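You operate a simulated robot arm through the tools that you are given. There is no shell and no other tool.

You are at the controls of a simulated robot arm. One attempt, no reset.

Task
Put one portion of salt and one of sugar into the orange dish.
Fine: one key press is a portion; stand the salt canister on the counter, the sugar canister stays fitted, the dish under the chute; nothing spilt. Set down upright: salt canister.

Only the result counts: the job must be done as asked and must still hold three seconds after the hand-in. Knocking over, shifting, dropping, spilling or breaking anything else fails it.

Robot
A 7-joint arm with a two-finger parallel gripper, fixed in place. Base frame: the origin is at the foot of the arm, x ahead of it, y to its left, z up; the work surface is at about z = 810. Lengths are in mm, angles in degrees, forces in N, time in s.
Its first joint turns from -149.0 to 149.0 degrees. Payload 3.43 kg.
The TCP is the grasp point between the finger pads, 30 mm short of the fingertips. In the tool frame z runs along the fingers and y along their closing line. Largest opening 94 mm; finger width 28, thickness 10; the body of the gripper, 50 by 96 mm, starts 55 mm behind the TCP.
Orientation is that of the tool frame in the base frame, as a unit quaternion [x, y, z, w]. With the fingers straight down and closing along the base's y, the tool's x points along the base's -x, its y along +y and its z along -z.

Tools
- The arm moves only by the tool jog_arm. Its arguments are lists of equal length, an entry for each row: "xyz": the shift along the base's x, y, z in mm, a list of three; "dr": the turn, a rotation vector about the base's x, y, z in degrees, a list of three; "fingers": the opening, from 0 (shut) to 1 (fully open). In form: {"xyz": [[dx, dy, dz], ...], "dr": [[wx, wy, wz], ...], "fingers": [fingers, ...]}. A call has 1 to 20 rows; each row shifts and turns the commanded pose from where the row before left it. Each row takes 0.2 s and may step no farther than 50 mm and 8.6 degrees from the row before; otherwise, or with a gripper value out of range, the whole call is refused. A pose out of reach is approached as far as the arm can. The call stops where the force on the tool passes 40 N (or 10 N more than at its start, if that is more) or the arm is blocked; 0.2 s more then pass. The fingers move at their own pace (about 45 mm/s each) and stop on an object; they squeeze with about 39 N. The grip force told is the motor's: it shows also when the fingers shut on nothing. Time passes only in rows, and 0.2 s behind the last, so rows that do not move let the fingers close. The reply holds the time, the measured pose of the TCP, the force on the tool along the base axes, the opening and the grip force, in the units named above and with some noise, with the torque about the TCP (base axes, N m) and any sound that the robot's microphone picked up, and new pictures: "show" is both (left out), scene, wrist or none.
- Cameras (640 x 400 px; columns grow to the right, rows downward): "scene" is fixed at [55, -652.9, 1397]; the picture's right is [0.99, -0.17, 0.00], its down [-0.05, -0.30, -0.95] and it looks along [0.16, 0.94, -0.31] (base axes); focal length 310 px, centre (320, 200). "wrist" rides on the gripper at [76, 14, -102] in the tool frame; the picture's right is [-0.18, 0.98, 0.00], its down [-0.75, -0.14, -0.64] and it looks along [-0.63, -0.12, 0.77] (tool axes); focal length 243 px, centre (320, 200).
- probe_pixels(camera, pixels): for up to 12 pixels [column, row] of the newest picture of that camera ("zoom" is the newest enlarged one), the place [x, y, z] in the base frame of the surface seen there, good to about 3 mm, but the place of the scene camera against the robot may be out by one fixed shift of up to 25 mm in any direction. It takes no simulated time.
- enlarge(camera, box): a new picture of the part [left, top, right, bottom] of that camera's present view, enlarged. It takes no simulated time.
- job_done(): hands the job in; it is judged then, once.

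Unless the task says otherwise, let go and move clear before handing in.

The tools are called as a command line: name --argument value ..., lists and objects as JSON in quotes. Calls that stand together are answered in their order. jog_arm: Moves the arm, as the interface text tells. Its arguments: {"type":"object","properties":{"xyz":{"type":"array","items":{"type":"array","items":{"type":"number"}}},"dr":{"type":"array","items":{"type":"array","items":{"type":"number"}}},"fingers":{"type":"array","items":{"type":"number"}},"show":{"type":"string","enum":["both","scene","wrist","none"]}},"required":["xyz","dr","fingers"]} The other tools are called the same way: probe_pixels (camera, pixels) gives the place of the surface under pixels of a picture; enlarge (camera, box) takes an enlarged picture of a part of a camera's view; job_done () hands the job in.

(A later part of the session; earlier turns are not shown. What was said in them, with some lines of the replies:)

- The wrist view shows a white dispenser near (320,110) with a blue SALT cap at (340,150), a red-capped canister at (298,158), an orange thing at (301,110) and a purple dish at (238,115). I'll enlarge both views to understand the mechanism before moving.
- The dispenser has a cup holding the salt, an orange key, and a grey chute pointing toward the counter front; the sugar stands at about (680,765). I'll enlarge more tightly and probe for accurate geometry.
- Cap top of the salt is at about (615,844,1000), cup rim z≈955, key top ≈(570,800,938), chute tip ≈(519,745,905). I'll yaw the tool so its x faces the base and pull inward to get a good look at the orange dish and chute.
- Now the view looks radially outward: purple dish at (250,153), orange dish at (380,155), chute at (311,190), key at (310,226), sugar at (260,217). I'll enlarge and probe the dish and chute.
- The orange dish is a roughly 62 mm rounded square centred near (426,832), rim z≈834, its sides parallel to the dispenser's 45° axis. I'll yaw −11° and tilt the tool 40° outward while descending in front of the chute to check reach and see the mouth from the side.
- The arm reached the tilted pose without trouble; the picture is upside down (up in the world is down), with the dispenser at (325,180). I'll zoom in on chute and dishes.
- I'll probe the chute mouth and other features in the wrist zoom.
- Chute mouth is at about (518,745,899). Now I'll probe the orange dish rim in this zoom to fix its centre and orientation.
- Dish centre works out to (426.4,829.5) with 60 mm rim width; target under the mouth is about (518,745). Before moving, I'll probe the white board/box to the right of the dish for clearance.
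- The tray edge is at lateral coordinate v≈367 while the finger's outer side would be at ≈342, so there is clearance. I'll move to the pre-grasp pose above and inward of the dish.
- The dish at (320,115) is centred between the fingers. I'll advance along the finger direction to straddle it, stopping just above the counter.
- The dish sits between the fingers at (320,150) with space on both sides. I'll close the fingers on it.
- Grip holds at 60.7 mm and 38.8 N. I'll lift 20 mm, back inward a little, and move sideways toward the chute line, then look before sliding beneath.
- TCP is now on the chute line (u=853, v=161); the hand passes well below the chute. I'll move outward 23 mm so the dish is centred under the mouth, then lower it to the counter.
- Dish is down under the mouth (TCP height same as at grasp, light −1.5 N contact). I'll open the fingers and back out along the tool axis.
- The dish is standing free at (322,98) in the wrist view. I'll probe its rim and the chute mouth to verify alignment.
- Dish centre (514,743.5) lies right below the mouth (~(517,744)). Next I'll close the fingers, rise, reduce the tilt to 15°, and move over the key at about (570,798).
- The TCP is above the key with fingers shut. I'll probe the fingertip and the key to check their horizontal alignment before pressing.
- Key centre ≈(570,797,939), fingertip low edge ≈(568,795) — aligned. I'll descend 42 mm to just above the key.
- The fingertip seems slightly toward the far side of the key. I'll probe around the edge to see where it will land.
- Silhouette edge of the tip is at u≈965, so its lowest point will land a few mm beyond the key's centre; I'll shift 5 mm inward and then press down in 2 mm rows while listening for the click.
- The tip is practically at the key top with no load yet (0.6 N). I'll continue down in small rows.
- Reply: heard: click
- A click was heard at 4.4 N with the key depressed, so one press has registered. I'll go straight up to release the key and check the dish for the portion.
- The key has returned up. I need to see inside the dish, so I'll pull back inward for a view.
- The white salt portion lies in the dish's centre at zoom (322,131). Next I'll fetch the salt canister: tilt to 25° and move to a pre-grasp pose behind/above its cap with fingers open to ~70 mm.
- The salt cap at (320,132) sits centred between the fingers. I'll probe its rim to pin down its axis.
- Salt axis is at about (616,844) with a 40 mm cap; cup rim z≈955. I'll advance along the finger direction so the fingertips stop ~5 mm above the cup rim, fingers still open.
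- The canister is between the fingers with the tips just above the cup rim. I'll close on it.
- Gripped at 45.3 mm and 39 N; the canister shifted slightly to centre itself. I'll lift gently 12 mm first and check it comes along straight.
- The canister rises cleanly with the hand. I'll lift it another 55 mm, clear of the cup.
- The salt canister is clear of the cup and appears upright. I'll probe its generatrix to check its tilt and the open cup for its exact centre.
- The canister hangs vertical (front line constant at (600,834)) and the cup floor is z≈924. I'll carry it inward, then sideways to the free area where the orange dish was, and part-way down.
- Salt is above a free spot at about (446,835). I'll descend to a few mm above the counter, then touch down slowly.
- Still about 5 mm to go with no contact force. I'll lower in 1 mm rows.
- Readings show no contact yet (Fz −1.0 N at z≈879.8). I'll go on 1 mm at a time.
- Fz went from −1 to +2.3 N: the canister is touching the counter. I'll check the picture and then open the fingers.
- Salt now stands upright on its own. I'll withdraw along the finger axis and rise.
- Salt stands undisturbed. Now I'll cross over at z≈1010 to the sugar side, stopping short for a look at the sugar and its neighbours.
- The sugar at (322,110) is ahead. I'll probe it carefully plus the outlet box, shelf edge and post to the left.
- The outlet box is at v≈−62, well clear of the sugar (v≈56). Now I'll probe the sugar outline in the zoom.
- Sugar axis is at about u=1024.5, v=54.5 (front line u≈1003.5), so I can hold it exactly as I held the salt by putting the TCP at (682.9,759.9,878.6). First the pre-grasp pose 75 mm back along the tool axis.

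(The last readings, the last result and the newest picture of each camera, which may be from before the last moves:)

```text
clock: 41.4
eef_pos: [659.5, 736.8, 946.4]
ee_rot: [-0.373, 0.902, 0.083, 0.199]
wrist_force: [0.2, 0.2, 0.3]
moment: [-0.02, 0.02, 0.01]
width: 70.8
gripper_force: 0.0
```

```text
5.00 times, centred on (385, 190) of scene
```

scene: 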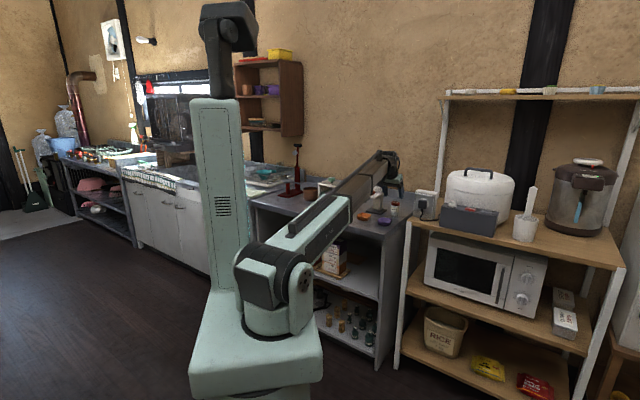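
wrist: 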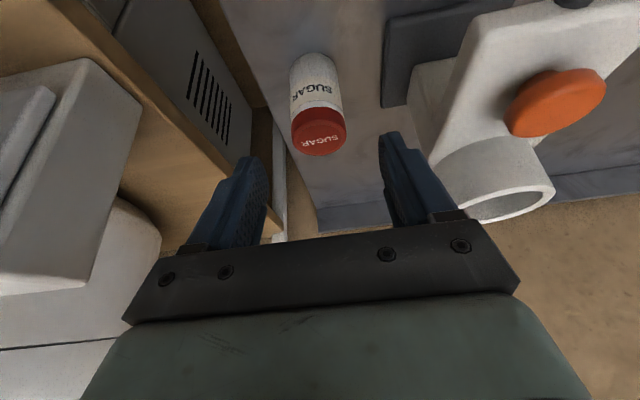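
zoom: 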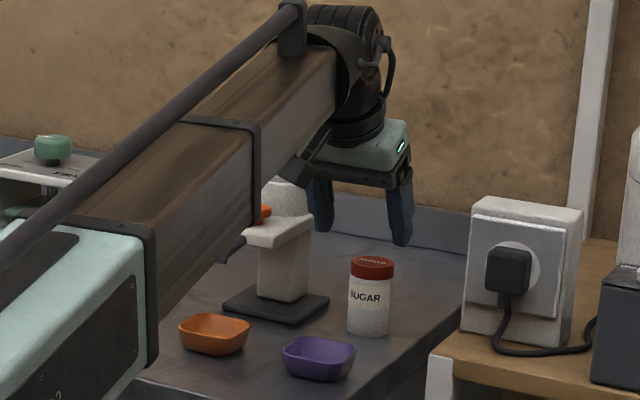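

The hand is at the pre-grasp with the sugar between the finger lines. The forearm passes near the dispenser, so I'll probe the forearm's lower edge in the scene zoom to check clearance before lowering.

probe_pixels --camera "zoom" --pixels '[[200, 270], [250, 215], [258, 190], [300, 140], [330, 90], [310, 170], [265, 213], [240, 240], [290, 200], [280, 260], [155, 340], [230, 150]]'

```text
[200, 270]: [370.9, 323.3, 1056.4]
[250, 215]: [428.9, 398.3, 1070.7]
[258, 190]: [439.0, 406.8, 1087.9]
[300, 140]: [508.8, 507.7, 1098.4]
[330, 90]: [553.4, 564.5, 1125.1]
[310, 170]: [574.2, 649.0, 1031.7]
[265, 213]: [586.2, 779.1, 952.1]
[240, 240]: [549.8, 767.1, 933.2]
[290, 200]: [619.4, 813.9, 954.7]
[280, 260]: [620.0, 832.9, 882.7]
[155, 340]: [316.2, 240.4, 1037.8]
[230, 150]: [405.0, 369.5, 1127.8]
```

The forearm is at z>1030 and far from the dispenser, so lowering is safe. I'll advance along the tool axis to straddle the sugar.

jog_arm --xyz '[[4.5, 4.5, -13.6], [4.5, 4.5, -13.6], [4.5, 4.5, -13.6], [4.5, 4.5, -13.6], [4.5, 4.4, -13.6], [0, 0, 0]]' --dr '[[0, 0, 0], [0, 0, 0], [0, 0, 0], [0, 0, 0], [0, 0, 0], [0, 0, 0]]' --fingers '[0.75, 0.75, 0.75, 0.75, 0.75, 0.75]'

enlarge --camera "wrist" --box '[220, 60, 420, 250]'

enlarge --camera "scene" --box '[350, 150, 420, 230]'

```text
clock: 42.8
eef_pos: [681.7, 760.5, 879.2]
ee_rot: [-0.374, 0.902, 0.083, 0.2]
wrist_force: [0.0, 0.5, 0.2]
moment: [-0.02, -0.01, 0.06]
width: 70.5
gripper_force: 0.2
```

scene: 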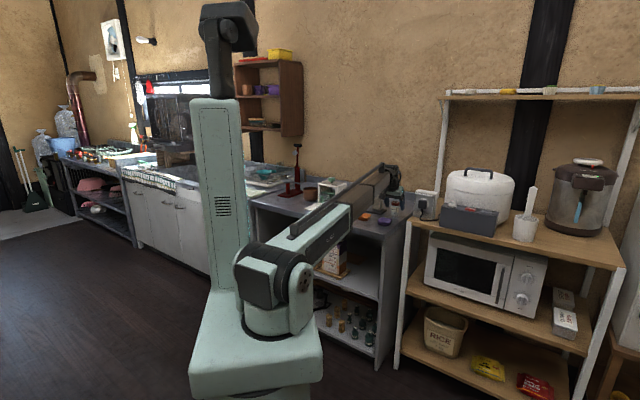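
wrist: 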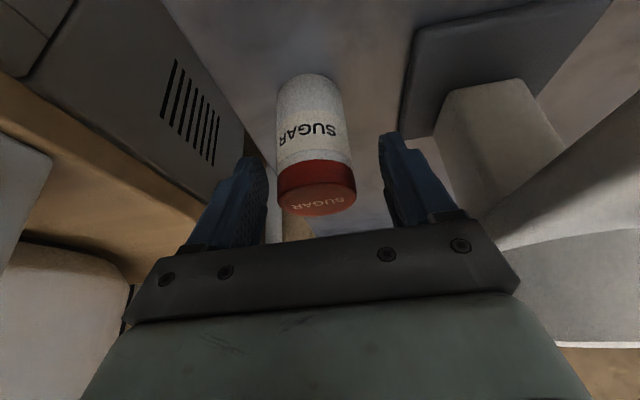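

```text
2.11 times, centred on (320, 155) of wrist
```

zoom: 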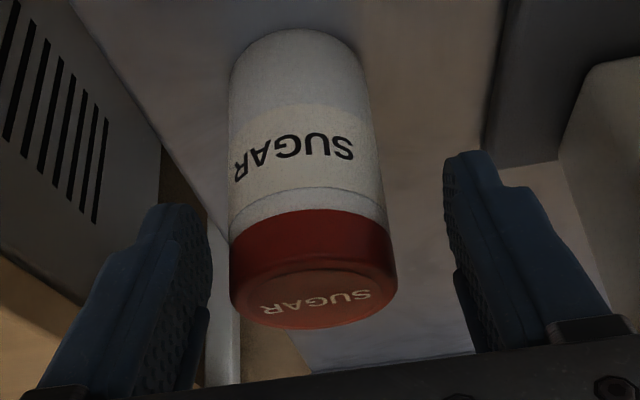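

```text
5.00 times, centred on (385, 190) of scene
```

zoom: 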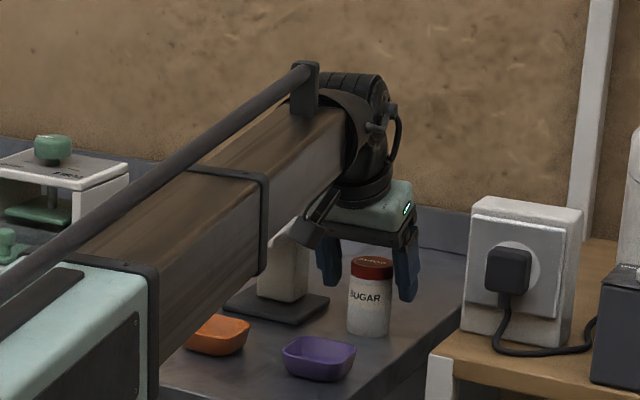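

The sugar sits about 2.5 mm left of the finger midline (cap centre at zoom 313 versus 324 for the salt). I'll shift by that much and close gently.

jog_arm --xyz '[[1.8, -1.8, 0], [0, 0, 0], [0, 0, 0], [0, 0, 0], [0, 0, 0], [0, 0, 0]]' --dr '[[0, 0, 0], [0, 0, 0], [0, 0, 0], [0, 0, 0], [0, 0, 0], [0, 0, 0]]' --fingers '[0.75, 0.6, 0.52, 0.3, 0.3, 0.3]'

enlarge --camera "wrist" --box '[220, 60, 420, 250]'

enlarge --camera "scene" --box '[350, 150, 420, 230]'

```text
clock: 44.2
eef_pos: [683.7, 757.4, 878.4]
ee_rot: [-0.374, 0.902, 0.084, 0.2]
wrist_force: [-1.0, 0.5, 1.3]
moment: [-0.02, 0.05, 0.0]
width: 45.2
gripper_force: 39.2
```

scene: 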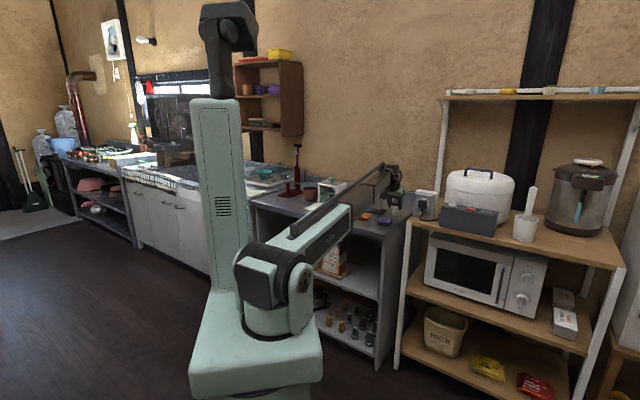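
wrist: 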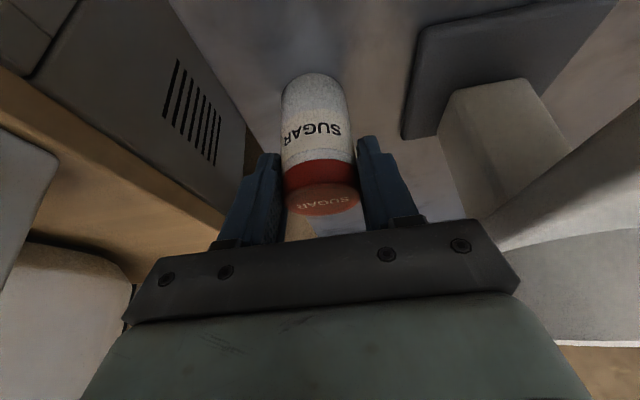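

```text
2.11 times, centred on (320, 155) of wrist
```

zoom: 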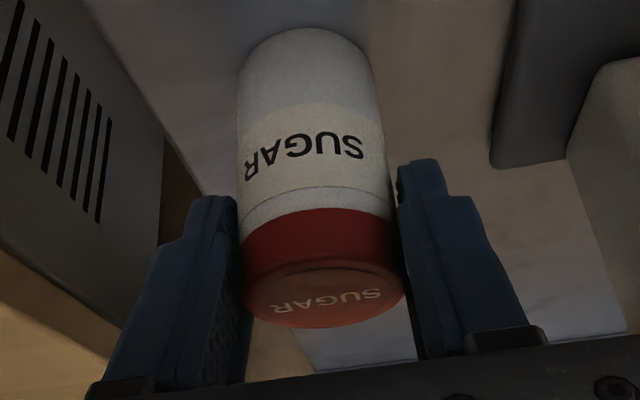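

```text
5.00 times, centred on (385, 190) of scene
```

zoom: 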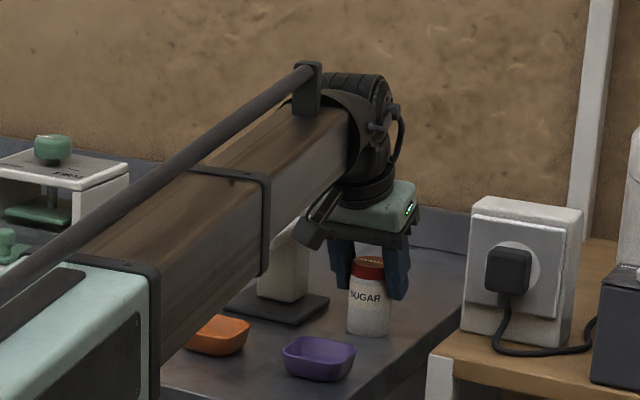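

The sugar is held identically to the salt (cap edges zoom 245–406, 45.2 mm, 39 N). I'll lift it straight up to z≈1062, the height at which the salt cleared the cup.

jog_arm --xyz '[[0, 0, 5], [0, 0, 10], [0, 0, 20], [0, 0, 25], [0, 0, 25], [0, 0, 25], [0, 0, 25], [0, 0, 25], [0, 0, 24], [0, 0, 0]]' --dr '[[0, 0, 0], [0, 0, 0], [0, 0, 0], [0, 0, 0], [0, 0, 0], [0, 0, 0], [0, 0, 0], [0, 0, 0], [0, 0, 0], [0, 0, 0]]' --fingers '[0.3, 0.3, 0.3, 0.3, 0.3, 0.3, 0.3, 0.3, 0.3, 0.3]'

enlarge --camera "scene" --box '[350, 130, 420, 230]'

```text
clock: 46.4
eef_pos: [683.6, 757.4, 1063.3]
ee_rot: [-0.374, 0.902, 0.083, 0.2]
wrist_force: [0.5, -0.2, -1.8]
moment: [-0.03, -0.03, 0.0]
width: 44.9
gripper_force: 38.7
```

scene: 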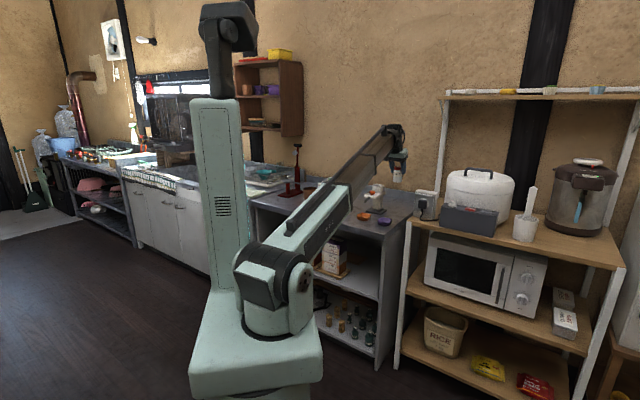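
wrist: 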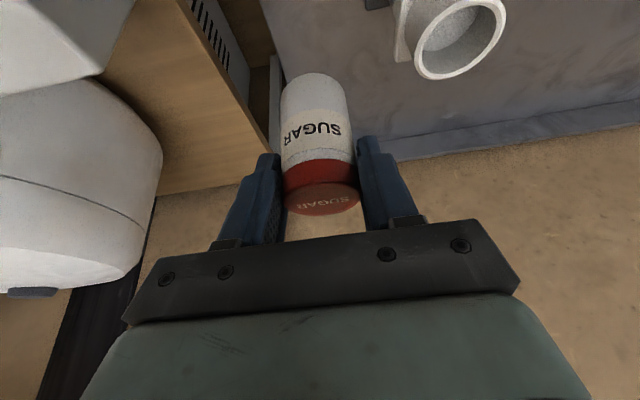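

```text
4.00 times, centred on (385, 180) of scene
```

zoom: 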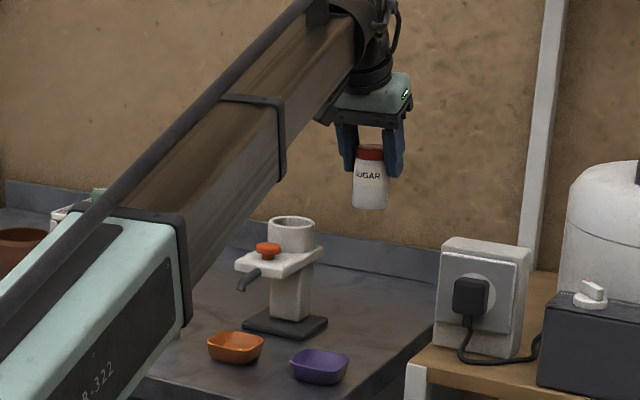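

The sugar is lifted cleanly and the whole cup is visible at (460,40). I'll probe the cup's rim to refine its centre before crossing over.

enlarge --camera "wrist" --box '[380, 0, 540, 100]'

```text
4.00 times, centred on (460, 50) of wrist
```

zoom: 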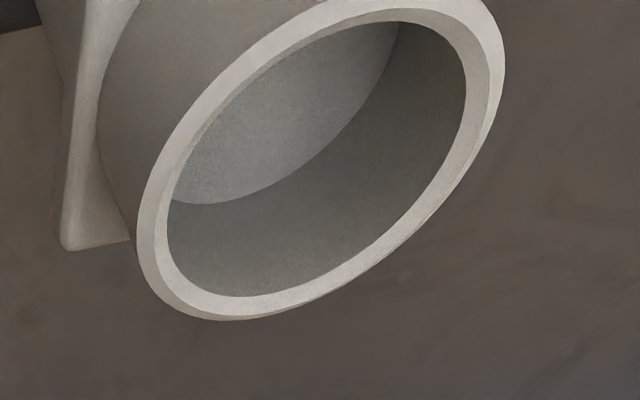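

probe_pixels --camera "zoom" --pixels '[[155, 190], [155, 250], [180, 290], [235, 308], [300, 293], [360, 262], [420, 212], [465, 145], [490, 75], [475, 30], [400, 8], [320, 22]]'

probe_pixels --camera "zoom" --pixels '[[250, 70], [200, 120], [172, 160], [148, 220], [165, 275], [205, 302], [270, 303], [330, 280], [390, 238], [445, 182], [480, 112], [440, 10]]'

```text
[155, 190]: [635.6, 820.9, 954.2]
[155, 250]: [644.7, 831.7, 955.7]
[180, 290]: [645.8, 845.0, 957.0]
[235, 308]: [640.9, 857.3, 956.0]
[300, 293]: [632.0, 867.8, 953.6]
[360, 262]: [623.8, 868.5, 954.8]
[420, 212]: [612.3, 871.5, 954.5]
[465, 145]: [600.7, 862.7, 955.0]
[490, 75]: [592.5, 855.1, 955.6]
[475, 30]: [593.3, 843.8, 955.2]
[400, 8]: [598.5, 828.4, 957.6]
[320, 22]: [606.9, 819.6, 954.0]
```

```text
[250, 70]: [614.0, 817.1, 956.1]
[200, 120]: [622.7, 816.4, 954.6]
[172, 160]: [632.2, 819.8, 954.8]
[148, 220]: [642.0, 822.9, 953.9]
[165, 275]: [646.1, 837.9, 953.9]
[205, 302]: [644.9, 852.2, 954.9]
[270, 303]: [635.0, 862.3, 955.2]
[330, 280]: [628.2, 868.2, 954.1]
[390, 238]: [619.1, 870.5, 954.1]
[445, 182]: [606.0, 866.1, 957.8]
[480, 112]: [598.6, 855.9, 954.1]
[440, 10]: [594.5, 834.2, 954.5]
```

Cup centre fits to about (619.6,844), inner clearance ~±2.8 mm around the canister. I'll measure the sugar in hand the same way to compute the exact offset.

enlarge --camera "wrist" --box '[260, 65, 380, 220]'

```text
2.58 times, centred on (320, 142) of wrist
```

zoom: 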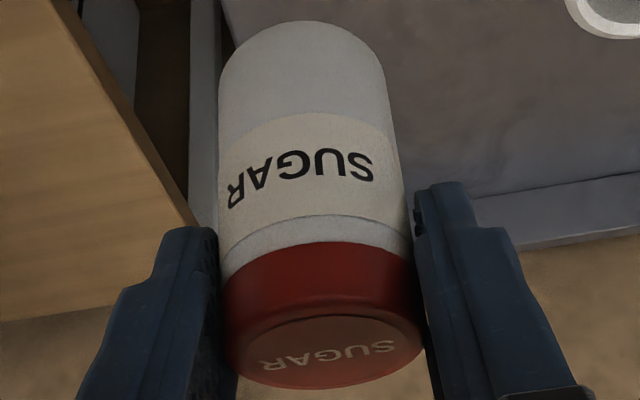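

probe_pixels --camera "zoom" --pixels '[[302, 30], [302, 60], [304, 100], [308, 150], [311, 200], [224, 100], [384, 100], [240, 100], [270, 100], [340, 100], [365, 100], [224, 180]]'

probe_pixels --camera "zoom" --pixels '[[398, 180], [240, 180], [280, 180], [350, 180], [380, 180], [228, 310], [415, 290], [322, 380], [260, 380], [390, 365], [322, 325], [235, 350]]'

```text
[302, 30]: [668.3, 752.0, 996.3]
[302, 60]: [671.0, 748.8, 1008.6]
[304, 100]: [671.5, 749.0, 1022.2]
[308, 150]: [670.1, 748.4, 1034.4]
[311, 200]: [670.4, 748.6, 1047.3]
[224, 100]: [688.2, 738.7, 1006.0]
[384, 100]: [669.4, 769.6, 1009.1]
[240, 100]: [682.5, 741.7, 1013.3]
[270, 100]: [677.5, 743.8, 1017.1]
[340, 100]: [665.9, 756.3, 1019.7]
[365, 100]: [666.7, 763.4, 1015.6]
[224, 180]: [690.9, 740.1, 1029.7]
```

```text
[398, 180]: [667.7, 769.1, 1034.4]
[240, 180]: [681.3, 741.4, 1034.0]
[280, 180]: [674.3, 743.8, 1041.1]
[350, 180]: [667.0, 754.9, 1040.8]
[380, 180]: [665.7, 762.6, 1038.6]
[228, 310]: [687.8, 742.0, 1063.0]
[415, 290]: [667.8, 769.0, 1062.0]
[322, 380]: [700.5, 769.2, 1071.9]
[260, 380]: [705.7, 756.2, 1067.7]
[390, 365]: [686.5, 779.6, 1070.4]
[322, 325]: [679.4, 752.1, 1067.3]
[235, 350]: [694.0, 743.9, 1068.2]
```

Sugar's axis in hand is the same relative to the TCP as the salt's was; comparing the earlier gripped-salt image (rim gaps ~4 mm left, ~1 mm right) the centred pose is (616.2,841.2). I'll cross over to hover above the cup at z≈1062.

jog_arm --xyz '[[-6.5, 8.1, 0], [-11.5, 14, 0], [-14, 17, 0], [-14, 17, 0], [-13, 16, 0], [-9.5, 11, 0], [0, 0, 0], [0, 0, 0]]' --dr '[[0, 0, 0], [0, 0, 0], [0, 0, 0], [0, 0, 0], [0, 0, 0], [0, 0, 0], [0, 0, 0], [0, 0, 0]]' --fingers '[0.3, 0.3, 0.3, 0.3, 0.3, 0.3, 0.3, 0.3]'

enlarge --camera "wrist" --box '[250, 0, 400, 220]'

enlarge --camera "scene" --box '[345, 130, 405, 220]'

```text
clock: 48.2
eef_pos: [615.3, 841.8, 1063.2]
ee_rot: [-0.373, 0.902, 0.082, 0.201]
wrist_force: [-0.5, -0.4, -1.6]
moment: [0.02, 0.01, 0.01]
width: 44.6
gripper_force: 38.9
```

scene: 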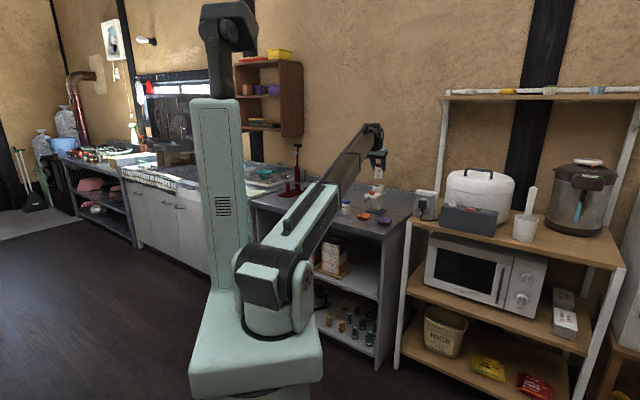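
wrist: 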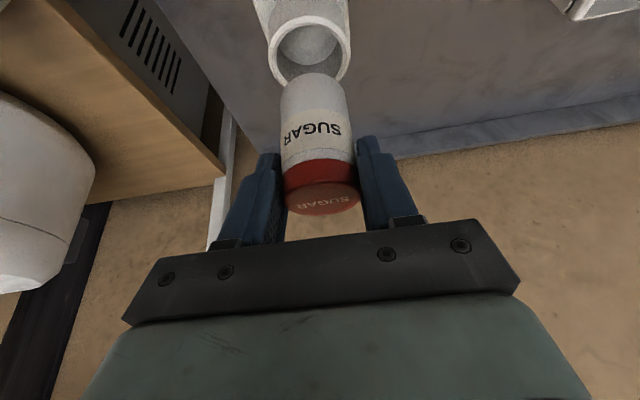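

```text
1.82 times, centred on (325, 110) of wrist
```

zoom: 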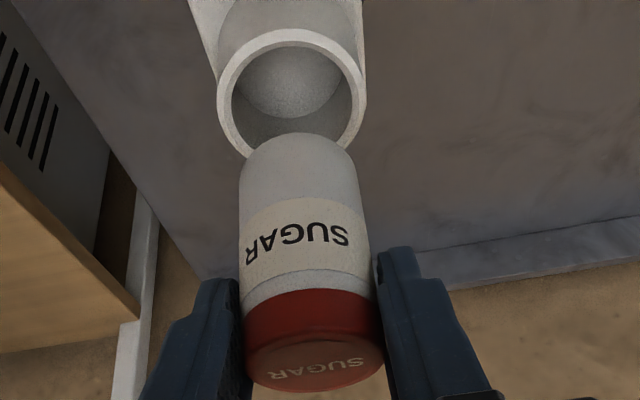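

```text
4.44 times, centred on (375, 175) of scene
```

zoom: 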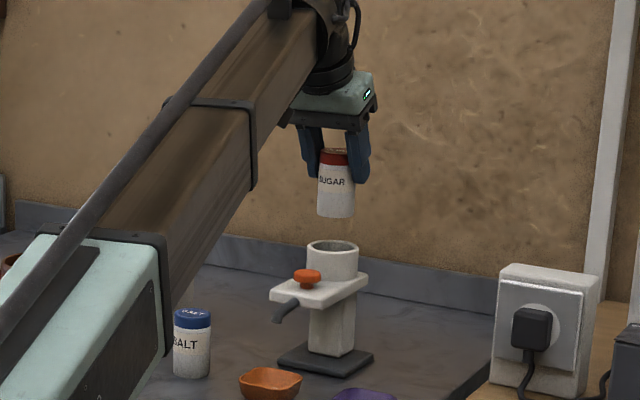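

The sugar is over the cup; compared with the salt image, the cup moved 4 px right, i.e. the intended 1.6 mm. I'll lower until the bottom is ~7 mm above the rim and check the gaps there.

jog_arm --xyz '[[0, 0, -8], [0, 0, -10], [0, 0, -9], [0, 0, -4], [0, 0, 0], [0, 0, 0]]' --dr '[[0, 0, 0], [0, 0, 0], [0, 0, 0], [0, 0, 0], [0, 0, 0], [0, 0, 0]]' --fingers '[0.3, 0.3, 0.3, 0.3, 0.3, 0.3]'

enlarge --camera "scene" --box '[355, 155, 395, 195]'

enlarge --camera "wrist" --box '[255, 30, 385, 120]'

```text
clock: 49.6
eef_pos: [616.4, 841.2, 1032.6]
ee_rot: [-0.374, 0.902, 0.083, 0.2]
wrist_force: [0.0, 0.2, -0.5]
moment: [-0.02, -0.02, 0.03]
width: 44.9
gripper_force: 38.9
```

scene: 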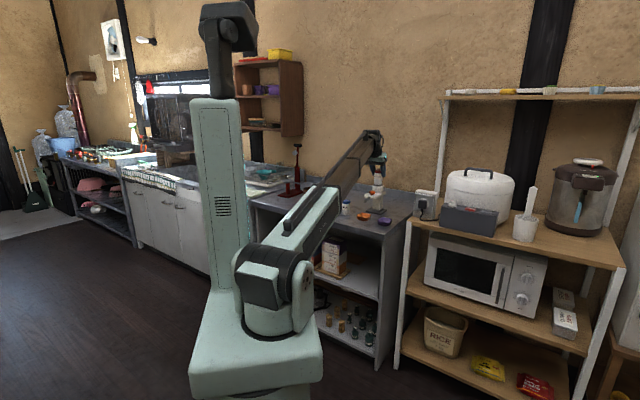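
wrist: 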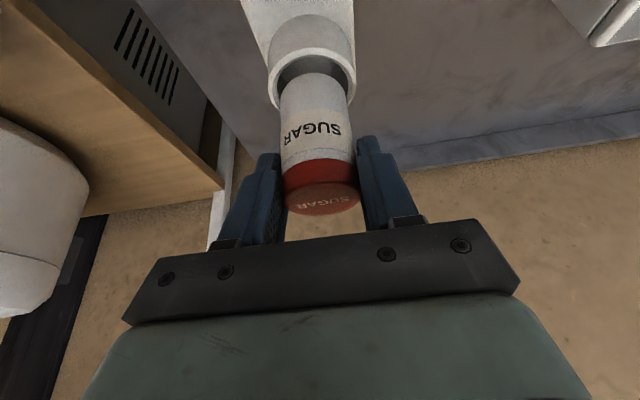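

```text
10.00 times, centred on (375, 175) of scene
```

zoom: 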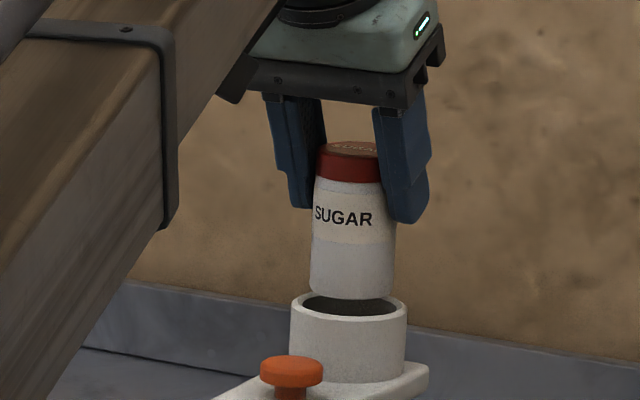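

```text
4.44 times, centred on (320, 75) of wrist
```

zoom: 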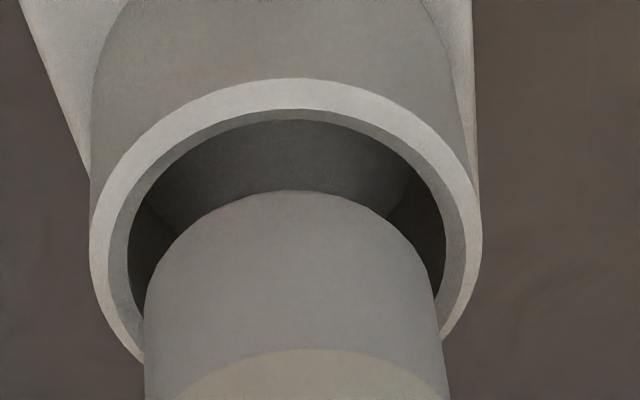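

Both views show the sugar's bottom centred over the cup opening (wrist: canister 145–440 vs inner rim 128–446; scene: 310–393 vs 303–400). I'll lower it gently into the cup, watching the forces.

jog_arm --xyz '[[0, 0, -4], [0, 0, -4], [0, 0, -3], [0, 0, -3], [0, 0, 0]]' --dr '[[0, 0, 0], [0, 0, 0], [0, 0, 0], [0, 0, 0], [0, 0, 0]]' --fingers '[0.3, 0.3, 0.3, 0.3, 0.3]' --show "wrist"

enlarge --camera "scene" --box '[355, 155, 395, 195]'

enlarge --camera "wrist" --box '[255, 30, 385, 130]'

```text
clock: 50.8
eef_pos: [614.7, 840.9, 1017.4]
ee_rot: [-0.373, 0.902, 0.083, 0.2]
wrist_force: [-0.4, 0.2, -1.3]
moment: [0.01, 0.01, -0.02]
width: 45.0
gripper_force: 39.2
```

wrist: 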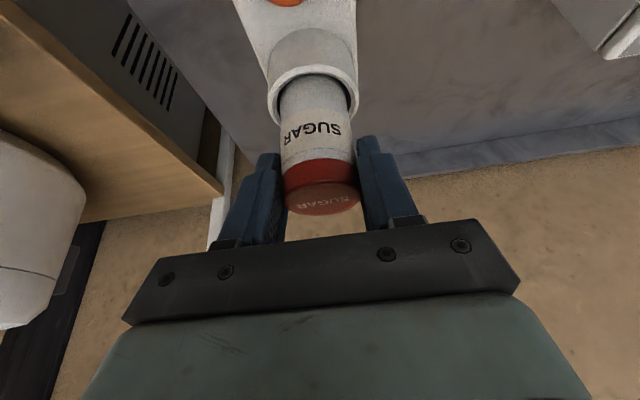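

```text
10.00 times, centred on (375, 175) of scene
```

zoom: 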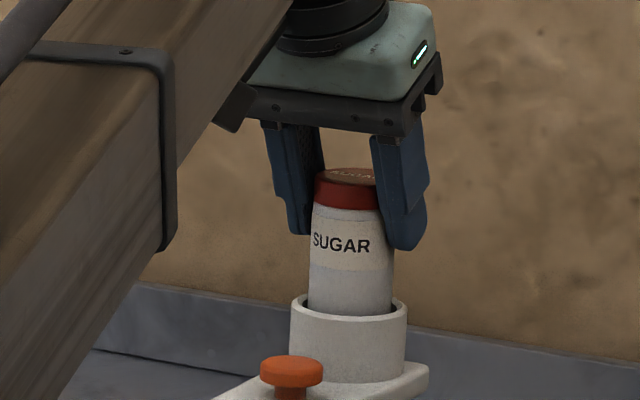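

```text
4.00 times, centred on (320, 80) of wrist
```

zoom: 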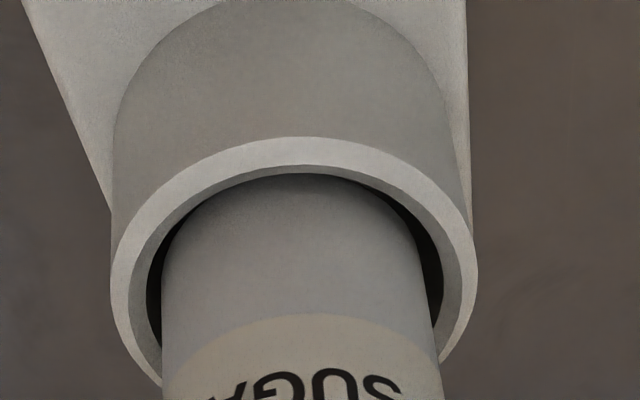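

The sugar has entered the cup without contact and with similar gaps on both sides (zoom 146–162 and 430–443). I'll continue down to just above the cup floor.

jog_arm --xyz '[[0, 0, -4], [0, 0, -4], [0, 0, -4], [0, 0, -4], [0, 0, -3], [0, 0, -2], [0, 0, 0]]' --dr '[[0, 0, 0], [0, 0, 0], [0, 0, 0], [0, 0, 0], [0, 0, 0], [0, 0, 0], [0, 0, 0]]' --fingers '[0.3, 0.3, 0.3, 0.3, 0.3, 0.3, 0.3]' --show "wrist"

enlarge --camera "scene" --box '[355, 155, 395, 195]'

```text
clock: 52.4
eef_pos: [615.7, 840.3, 997.0]
ee_rot: [-0.373, 0.902, 0.083, 0.2]
wrist_force: [0.2, -0.5, -1.2]
moment: [-0.02, 0.01, 0.01]
width: 44.7
gripper_force: 38.5
```

wrist: 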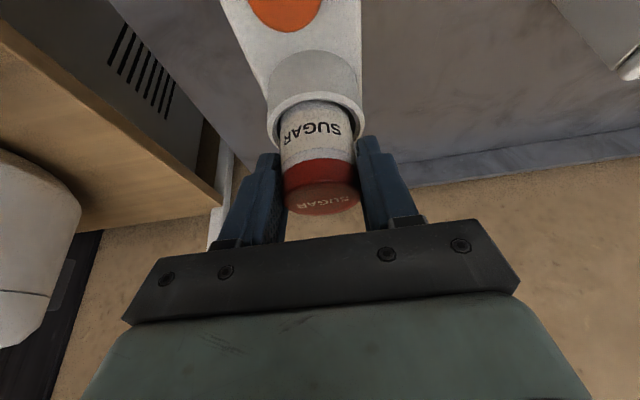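

```text
10.00 times, centred on (375, 175) of scene
```

zoom: 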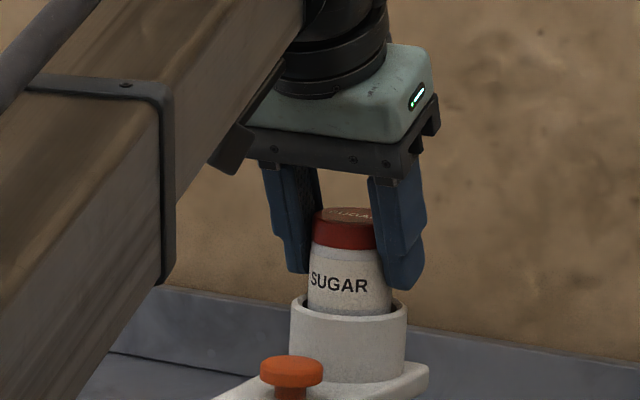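

No contact yet (Fz −1.2 N); the floor should be about 4 mm below. I'll lower in 1 mm rows.

jog_arm --xyz '[[0, 0, -1], [0, 0, -1], [0, 0, -1], [0, 0, 0]]' --dr '[[0, 0, 0], [0, 0, 0], [0, 0, 0], [0, 0, 0]]' --fingers '[0.3, 0.3, 0.3, 0.3]' --show "none"

```text
clock: 53.4
eef_pos: [615.0, 841.9, 993.7]
ee_rot: [-0.374, 0.902, 0.083, 0.2]
wrist_force: [0.0, 0.6, -1.7]
moment: [0.01, 0.0, -0.01]
width: 44.7
gripper_force: 39.2
```

Still hanging free (Fz −1.7 N). I'll go on another 1.3 mm in small rows.

jog_arm --xyz '[[0, 0, -0.7], [0, 0, -0.6], [0, 0, 0]]' --dr '[[0, 0, 0], [0, 0, 0], [0, 0, 0]]' --fingers '[0.3, 0.3, 0.3]' --show "none"

```text
clock: 54.2
eef_pos: [614.9, 841.1, 992.6]
ee_rot: [-0.375, 0.901, 0.084, 0.201]
wrist_force: [-1.7, 1.1, 3.4]
moment: [0.01, 0.12, -0.01]
width: 45.0
gripper_force: 39.1
```

Fz jumped to +3.4 N at z=992.6: the sugar sits on the cup floor. I'll open the fingers and look.

jog_arm --xyz '[[0, 0, 0], [0, 0, 0], [0, 0, 0], [0, 0, 0]]' --dr '[[0, 0, 0], [0, 0, 0], [0, 0, 0], [0, 0, 0]]' --fingers '[0.4, 0.55, 0.75, 0.75]'

enlarge --camera "scene" --box '[345, 155, 405, 220]'

enlarge --camera "wrist" --box '[220, 60, 420, 250]'

```text
clock: 55.2
eef_pos: [616.5, 840.4, 992.6]
ee_rot: [-0.374, 0.902, 0.083, 0.2]
wrist_force: [0.0, -0.1, 0.1]
moment: [-0.01, 0.03, -0.01]
width: 70.5
gripper_force: 0.0
```

scene: 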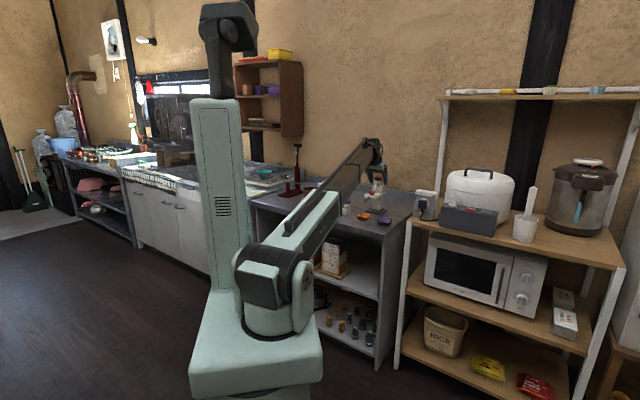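
wrist: 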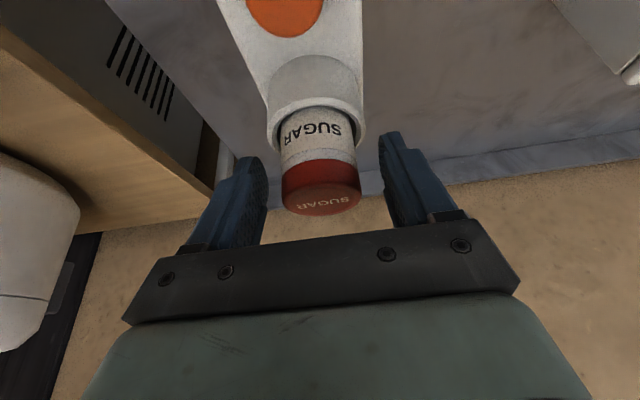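

```text
6.15 times, centred on (375, 188) of scene
```

zoom: 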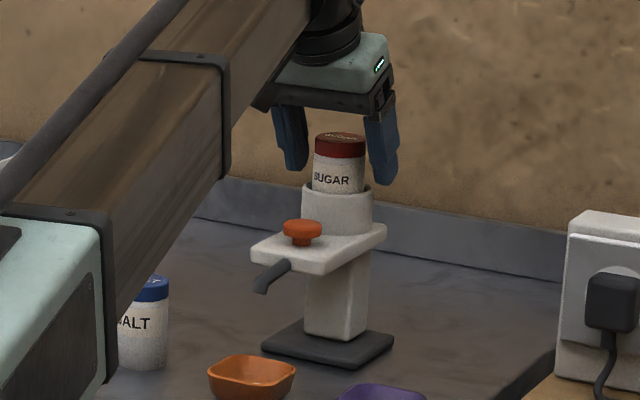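

```text
2.11 times, centred on (320, 155) of wrist
```

zoom: 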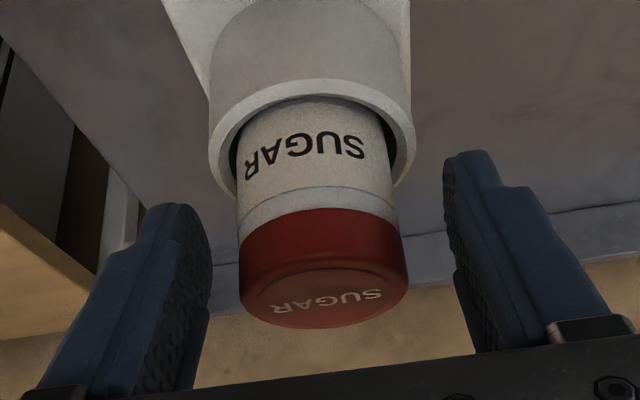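

The sugar stands fitted in the cup. I'll withdraw along the tool axis, then close the fingers, reduce the tilt to 15° and go above the key as before.

jog_arm --xyz '[[-3, -3, 9], [-4.5, -4.5, 13.6], [-4.5, -4.5, 13.6], [-4.5, -4.5, 13.6], [-6, -6, 18.2], [-12.1, -11, 0], [-12.1, -11, 0], [-0.5, -0.5, -8.9], [0, 0, 0]]' --dr '[[0, 0, 0], [0, 0, 0], [0, 0, 0], [0, 0, 0], [0, 0, 0], [-3.54, 3.54, 0], [-3.54, 3.54, 0], [0, 0, 0], [0, 0, 0]]' --fingers '[0.75, 0.75, 0.75, 0.75, 0.75, 0.3, 0, 0, 0]'

enlarge --camera "scene" --box '[345, 145, 405, 220]'

enlarge --camera "wrist" --box '[220, 40, 420, 220]'

```text
clock: 57.2
eef_pos: [567.7, 796.2, 1050.6]
ee_rot: [-0.379, 0.916, 0.049, 0.121]
wrist_force: [-0.3, 0.1, 0.2]
moment: [0.04, -0.02, 0.0]
width: 0.0
gripper_force: 14.1
```

scene: 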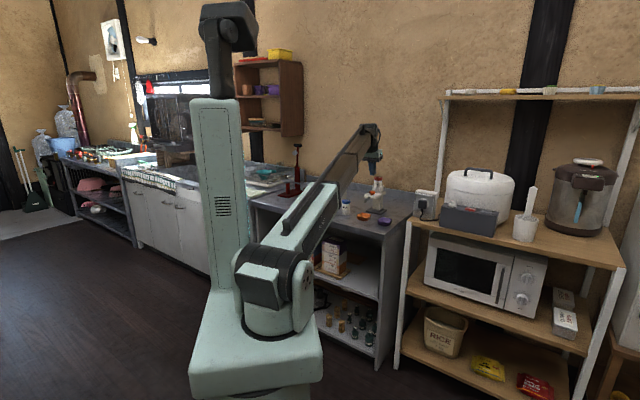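
wrist: 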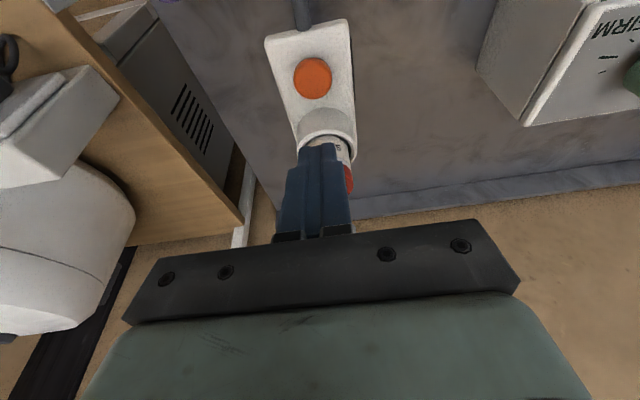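

```text
5.33 times, centred on (375, 182) of scene
```

zoom: 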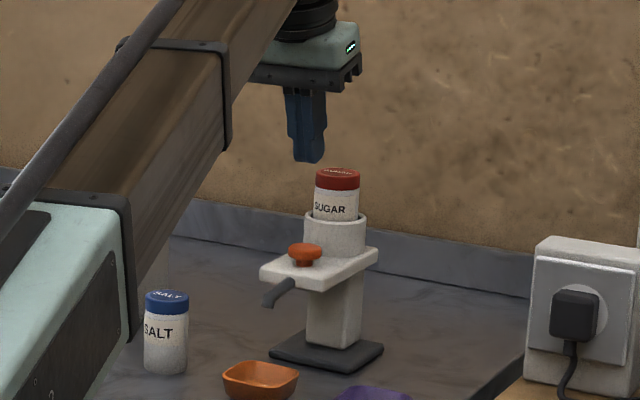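

```text
2.22 times, centred on (320, 130) of wrist
```

zoom: 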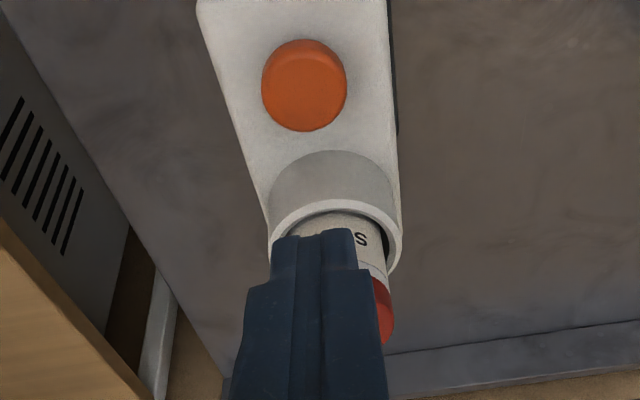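

Fingers are closed above the key with the same alignment as the first press. I'll descend to just above the key.

jog_arm --xyz '[[0.5, 0.5, -15], [0, 0, -18], [0, 0, -18], [0, 0, -15], [0, 0, -10], [0, 0, -5], [0, 0, 0]]' --dr '[[0, 0, 0], [0, 0, 0], [0, 0, 0], [0, 0, 0], [0, 0, 0], [0, 0, 0], [0, 0, 0]]' --fingers '[0, 0, 0, 0, 0, 0, 0]' --show "wrist"

enlarge --camera "scene" --box '[345, 160, 405, 230]'

```text
clock: 58.8
eef_pos: [568.5, 796.5, 970.0]
ee_rot: [-0.379, 0.916, 0.051, 0.121]
wrist_force: [-0.3, 0.4, 1.0]
moment: [0.0, -0.02, 0.01]
width: 0.3
gripper_force: 33.0
```

wrist: 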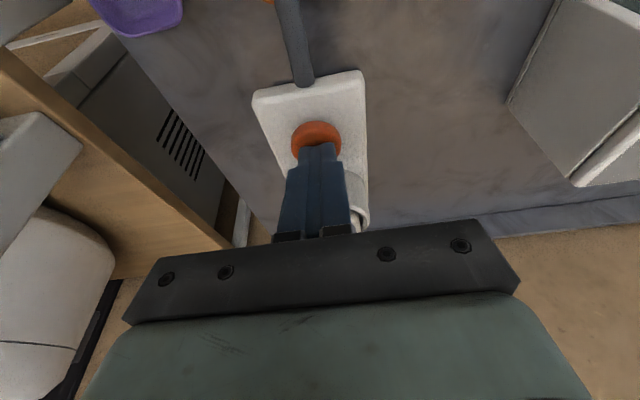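

```text
5.71 times, centred on (375, 195) of scene
```

zoom: 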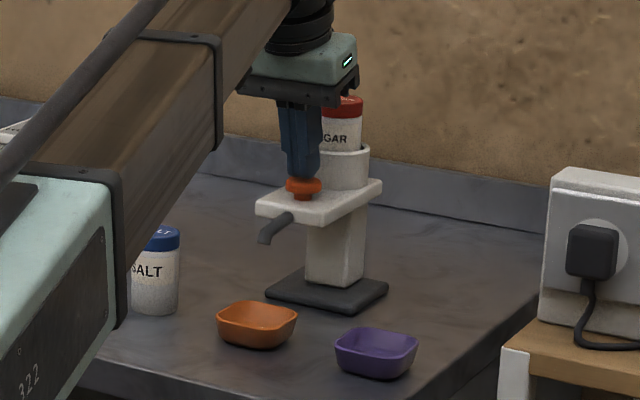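

Same picture and height as just before the first press, no click so far. I'll press down the same 6 mm in 1.5 mm rows.

jog_arm --xyz '[[0, 0, -1.5], [0, 0, -1.5], [0, 0, -1.5], [0, 0, -1.5], [0, 0, 0]]' --dr '[[0, 0, 0], [0, 0, 0], [0, 0, 0], [0, 0, 0], [0, 0, 0]]' --fingers '[0, 0, 0, 0, 0]' --show "none"

```text
clock: 60.0
eef_pos: [568.7, 795.9, 964.5]
ee_rot: [-0.38, 0.916, 0.05, 0.12]
wrist_force: [-0.7, -1.0, 3.2]
moment: [0.0, 0.05, -0.02]
width: 0.2
gripper_force: 33.0
heard: click
```

Click heard again at 3.2 N, so the second press registered. I'll go straight up and then pull back to inspect the dish.

jog_arm --xyz '[[0, 0, 10], [0, 0, 20], [0, 0, 25], [0, 0, 25], [-25, -25, 0], [-25, -25, 0], [-25, -25, 0], [-25, -25, 0], [0, 0, 0]]' --dr '[[0, 0, 0], [0, 0, 0], [0, 0, 0], [0, 0, 0], [0, 0, 0], [0, 0, 0], [0, 0, 0], [0, 0, 0], [0, 0, 0]]' --fingers '[0, 0, 0, 0, 0, 0, 0, 0, 0]'

enlarge --camera "wrist" --box '[240, 20, 400, 220]'

enlarge --camera "scene" --box '[340, 160, 410, 230]'

```text
clock: 62.0
eef_pos: [467.6, 697.7, 1045.3]
ee_rot: [-0.38, 0.916, 0.05, 0.121]
wrist_force: [-0.9, 0.7, 0.4]
moment: [0.01, -0.03, 0.02]
width: 0.0
gripper_force: 32.8
```

scene: 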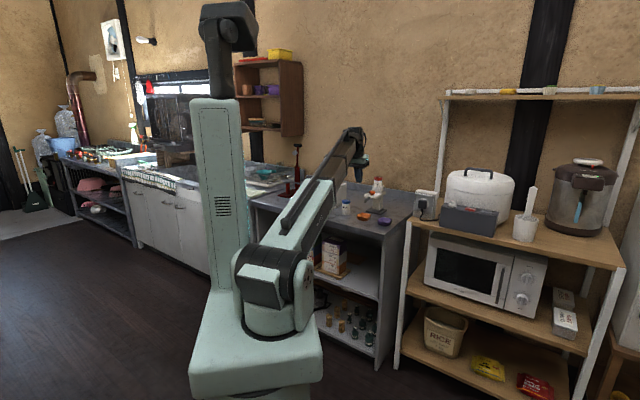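
wrist: 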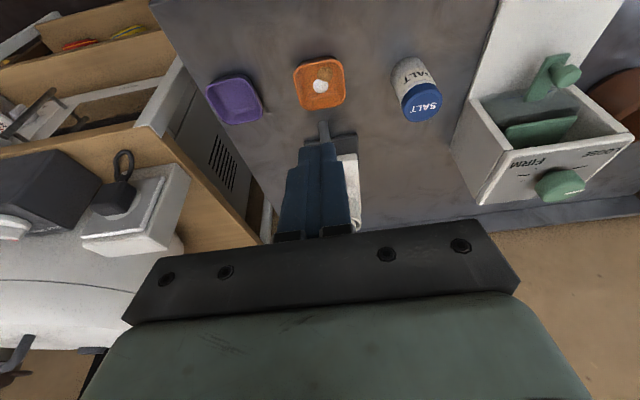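

```text
2.00 times, centred on (320, 120) of wrist
```

zoom: 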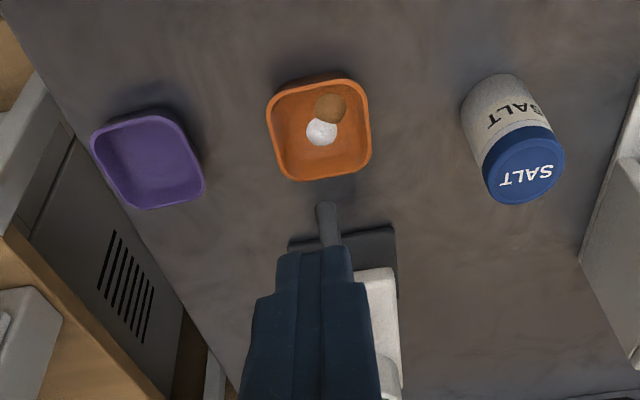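

```text
5.71 times, centred on (375, 195) of scene
```

zoom: 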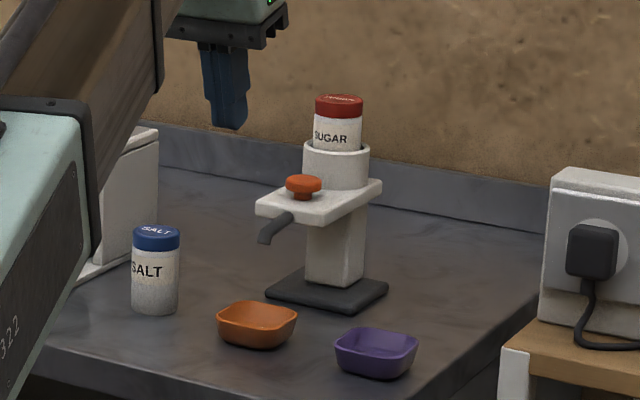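

The dish now holds a white and a brown portion (zoom (322,131) and (330,108)). The salt stands upright on the counter, the sugar is fitted in the cup, the key is up, and nothing is spilt. I'll back the arm a little further away and take a last look.

jog_arm --xyz '[[-15, -20, 20], [-15, -20, 20], [-15, -20, 20], [0, 0, 0], [0, 0, 0]]' --dr '[[0, 0, 0], [0, 0, 0], [0, 0, 0], [0, 0, 0], [0, 0, 0]]' --fingers '[0.5, 0.5, 0.5, 0.5, 0.5]'

enlarge --camera "wrist" --box '[220, 60, 440, 220]'

```text
clock: 63.2
eef_pos: [424.0, 636.1, 1105.5]
ee_rot: [-0.379, 0.916, 0.05, 0.12]
wrist_force: [1.3, -0.2, 0.7]
moment: [-0.01, 0.0, -0.01]
width: 47.0
gripper_force: 0.0
```

scene: 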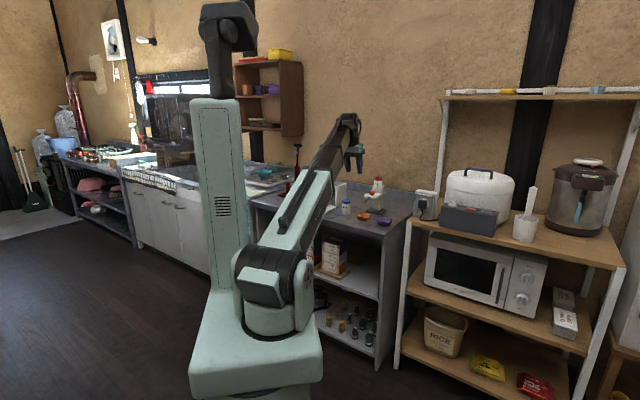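
wrist: 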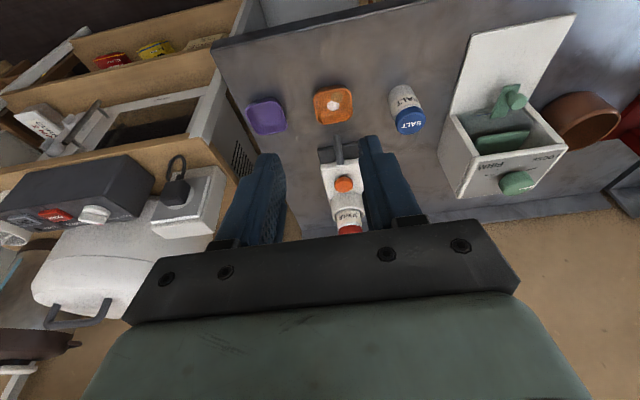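

```text
2.50 times, centred on (330, 140) of wrist
```

zoom: 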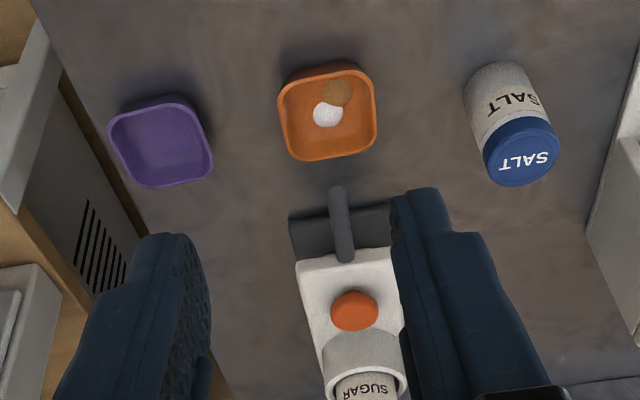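

The last pictures show both portions in the orange dish (zoom (330,100)), the dish under the chute, the salt upright at (515,125) and the sugar fitted at (365,385). The arm is clear, so I'm handing in the job.

job_done

```text
The job is handed in.
```

The orange dish now holds one portion of salt and one of sugar. I pressed the key once for each and heard one click each time, and I've handed the job in.

- **Dish:** it sits under the chute, with both portions visible inside it and nothing spilt in the last pictures.
- **Salt canister:** it stands upright on the counter, where the orange dish was at the start.
- **Sugar canister:** it is fitted in the dispenser cup and stays there.
- **Everything else:** nothing else was touched, and the arm was backed clear before the hand-in.

The hand-in was accepted, but it returned no verdict. I can't confirm the result three seconds later; everything was standing still in the last picture.
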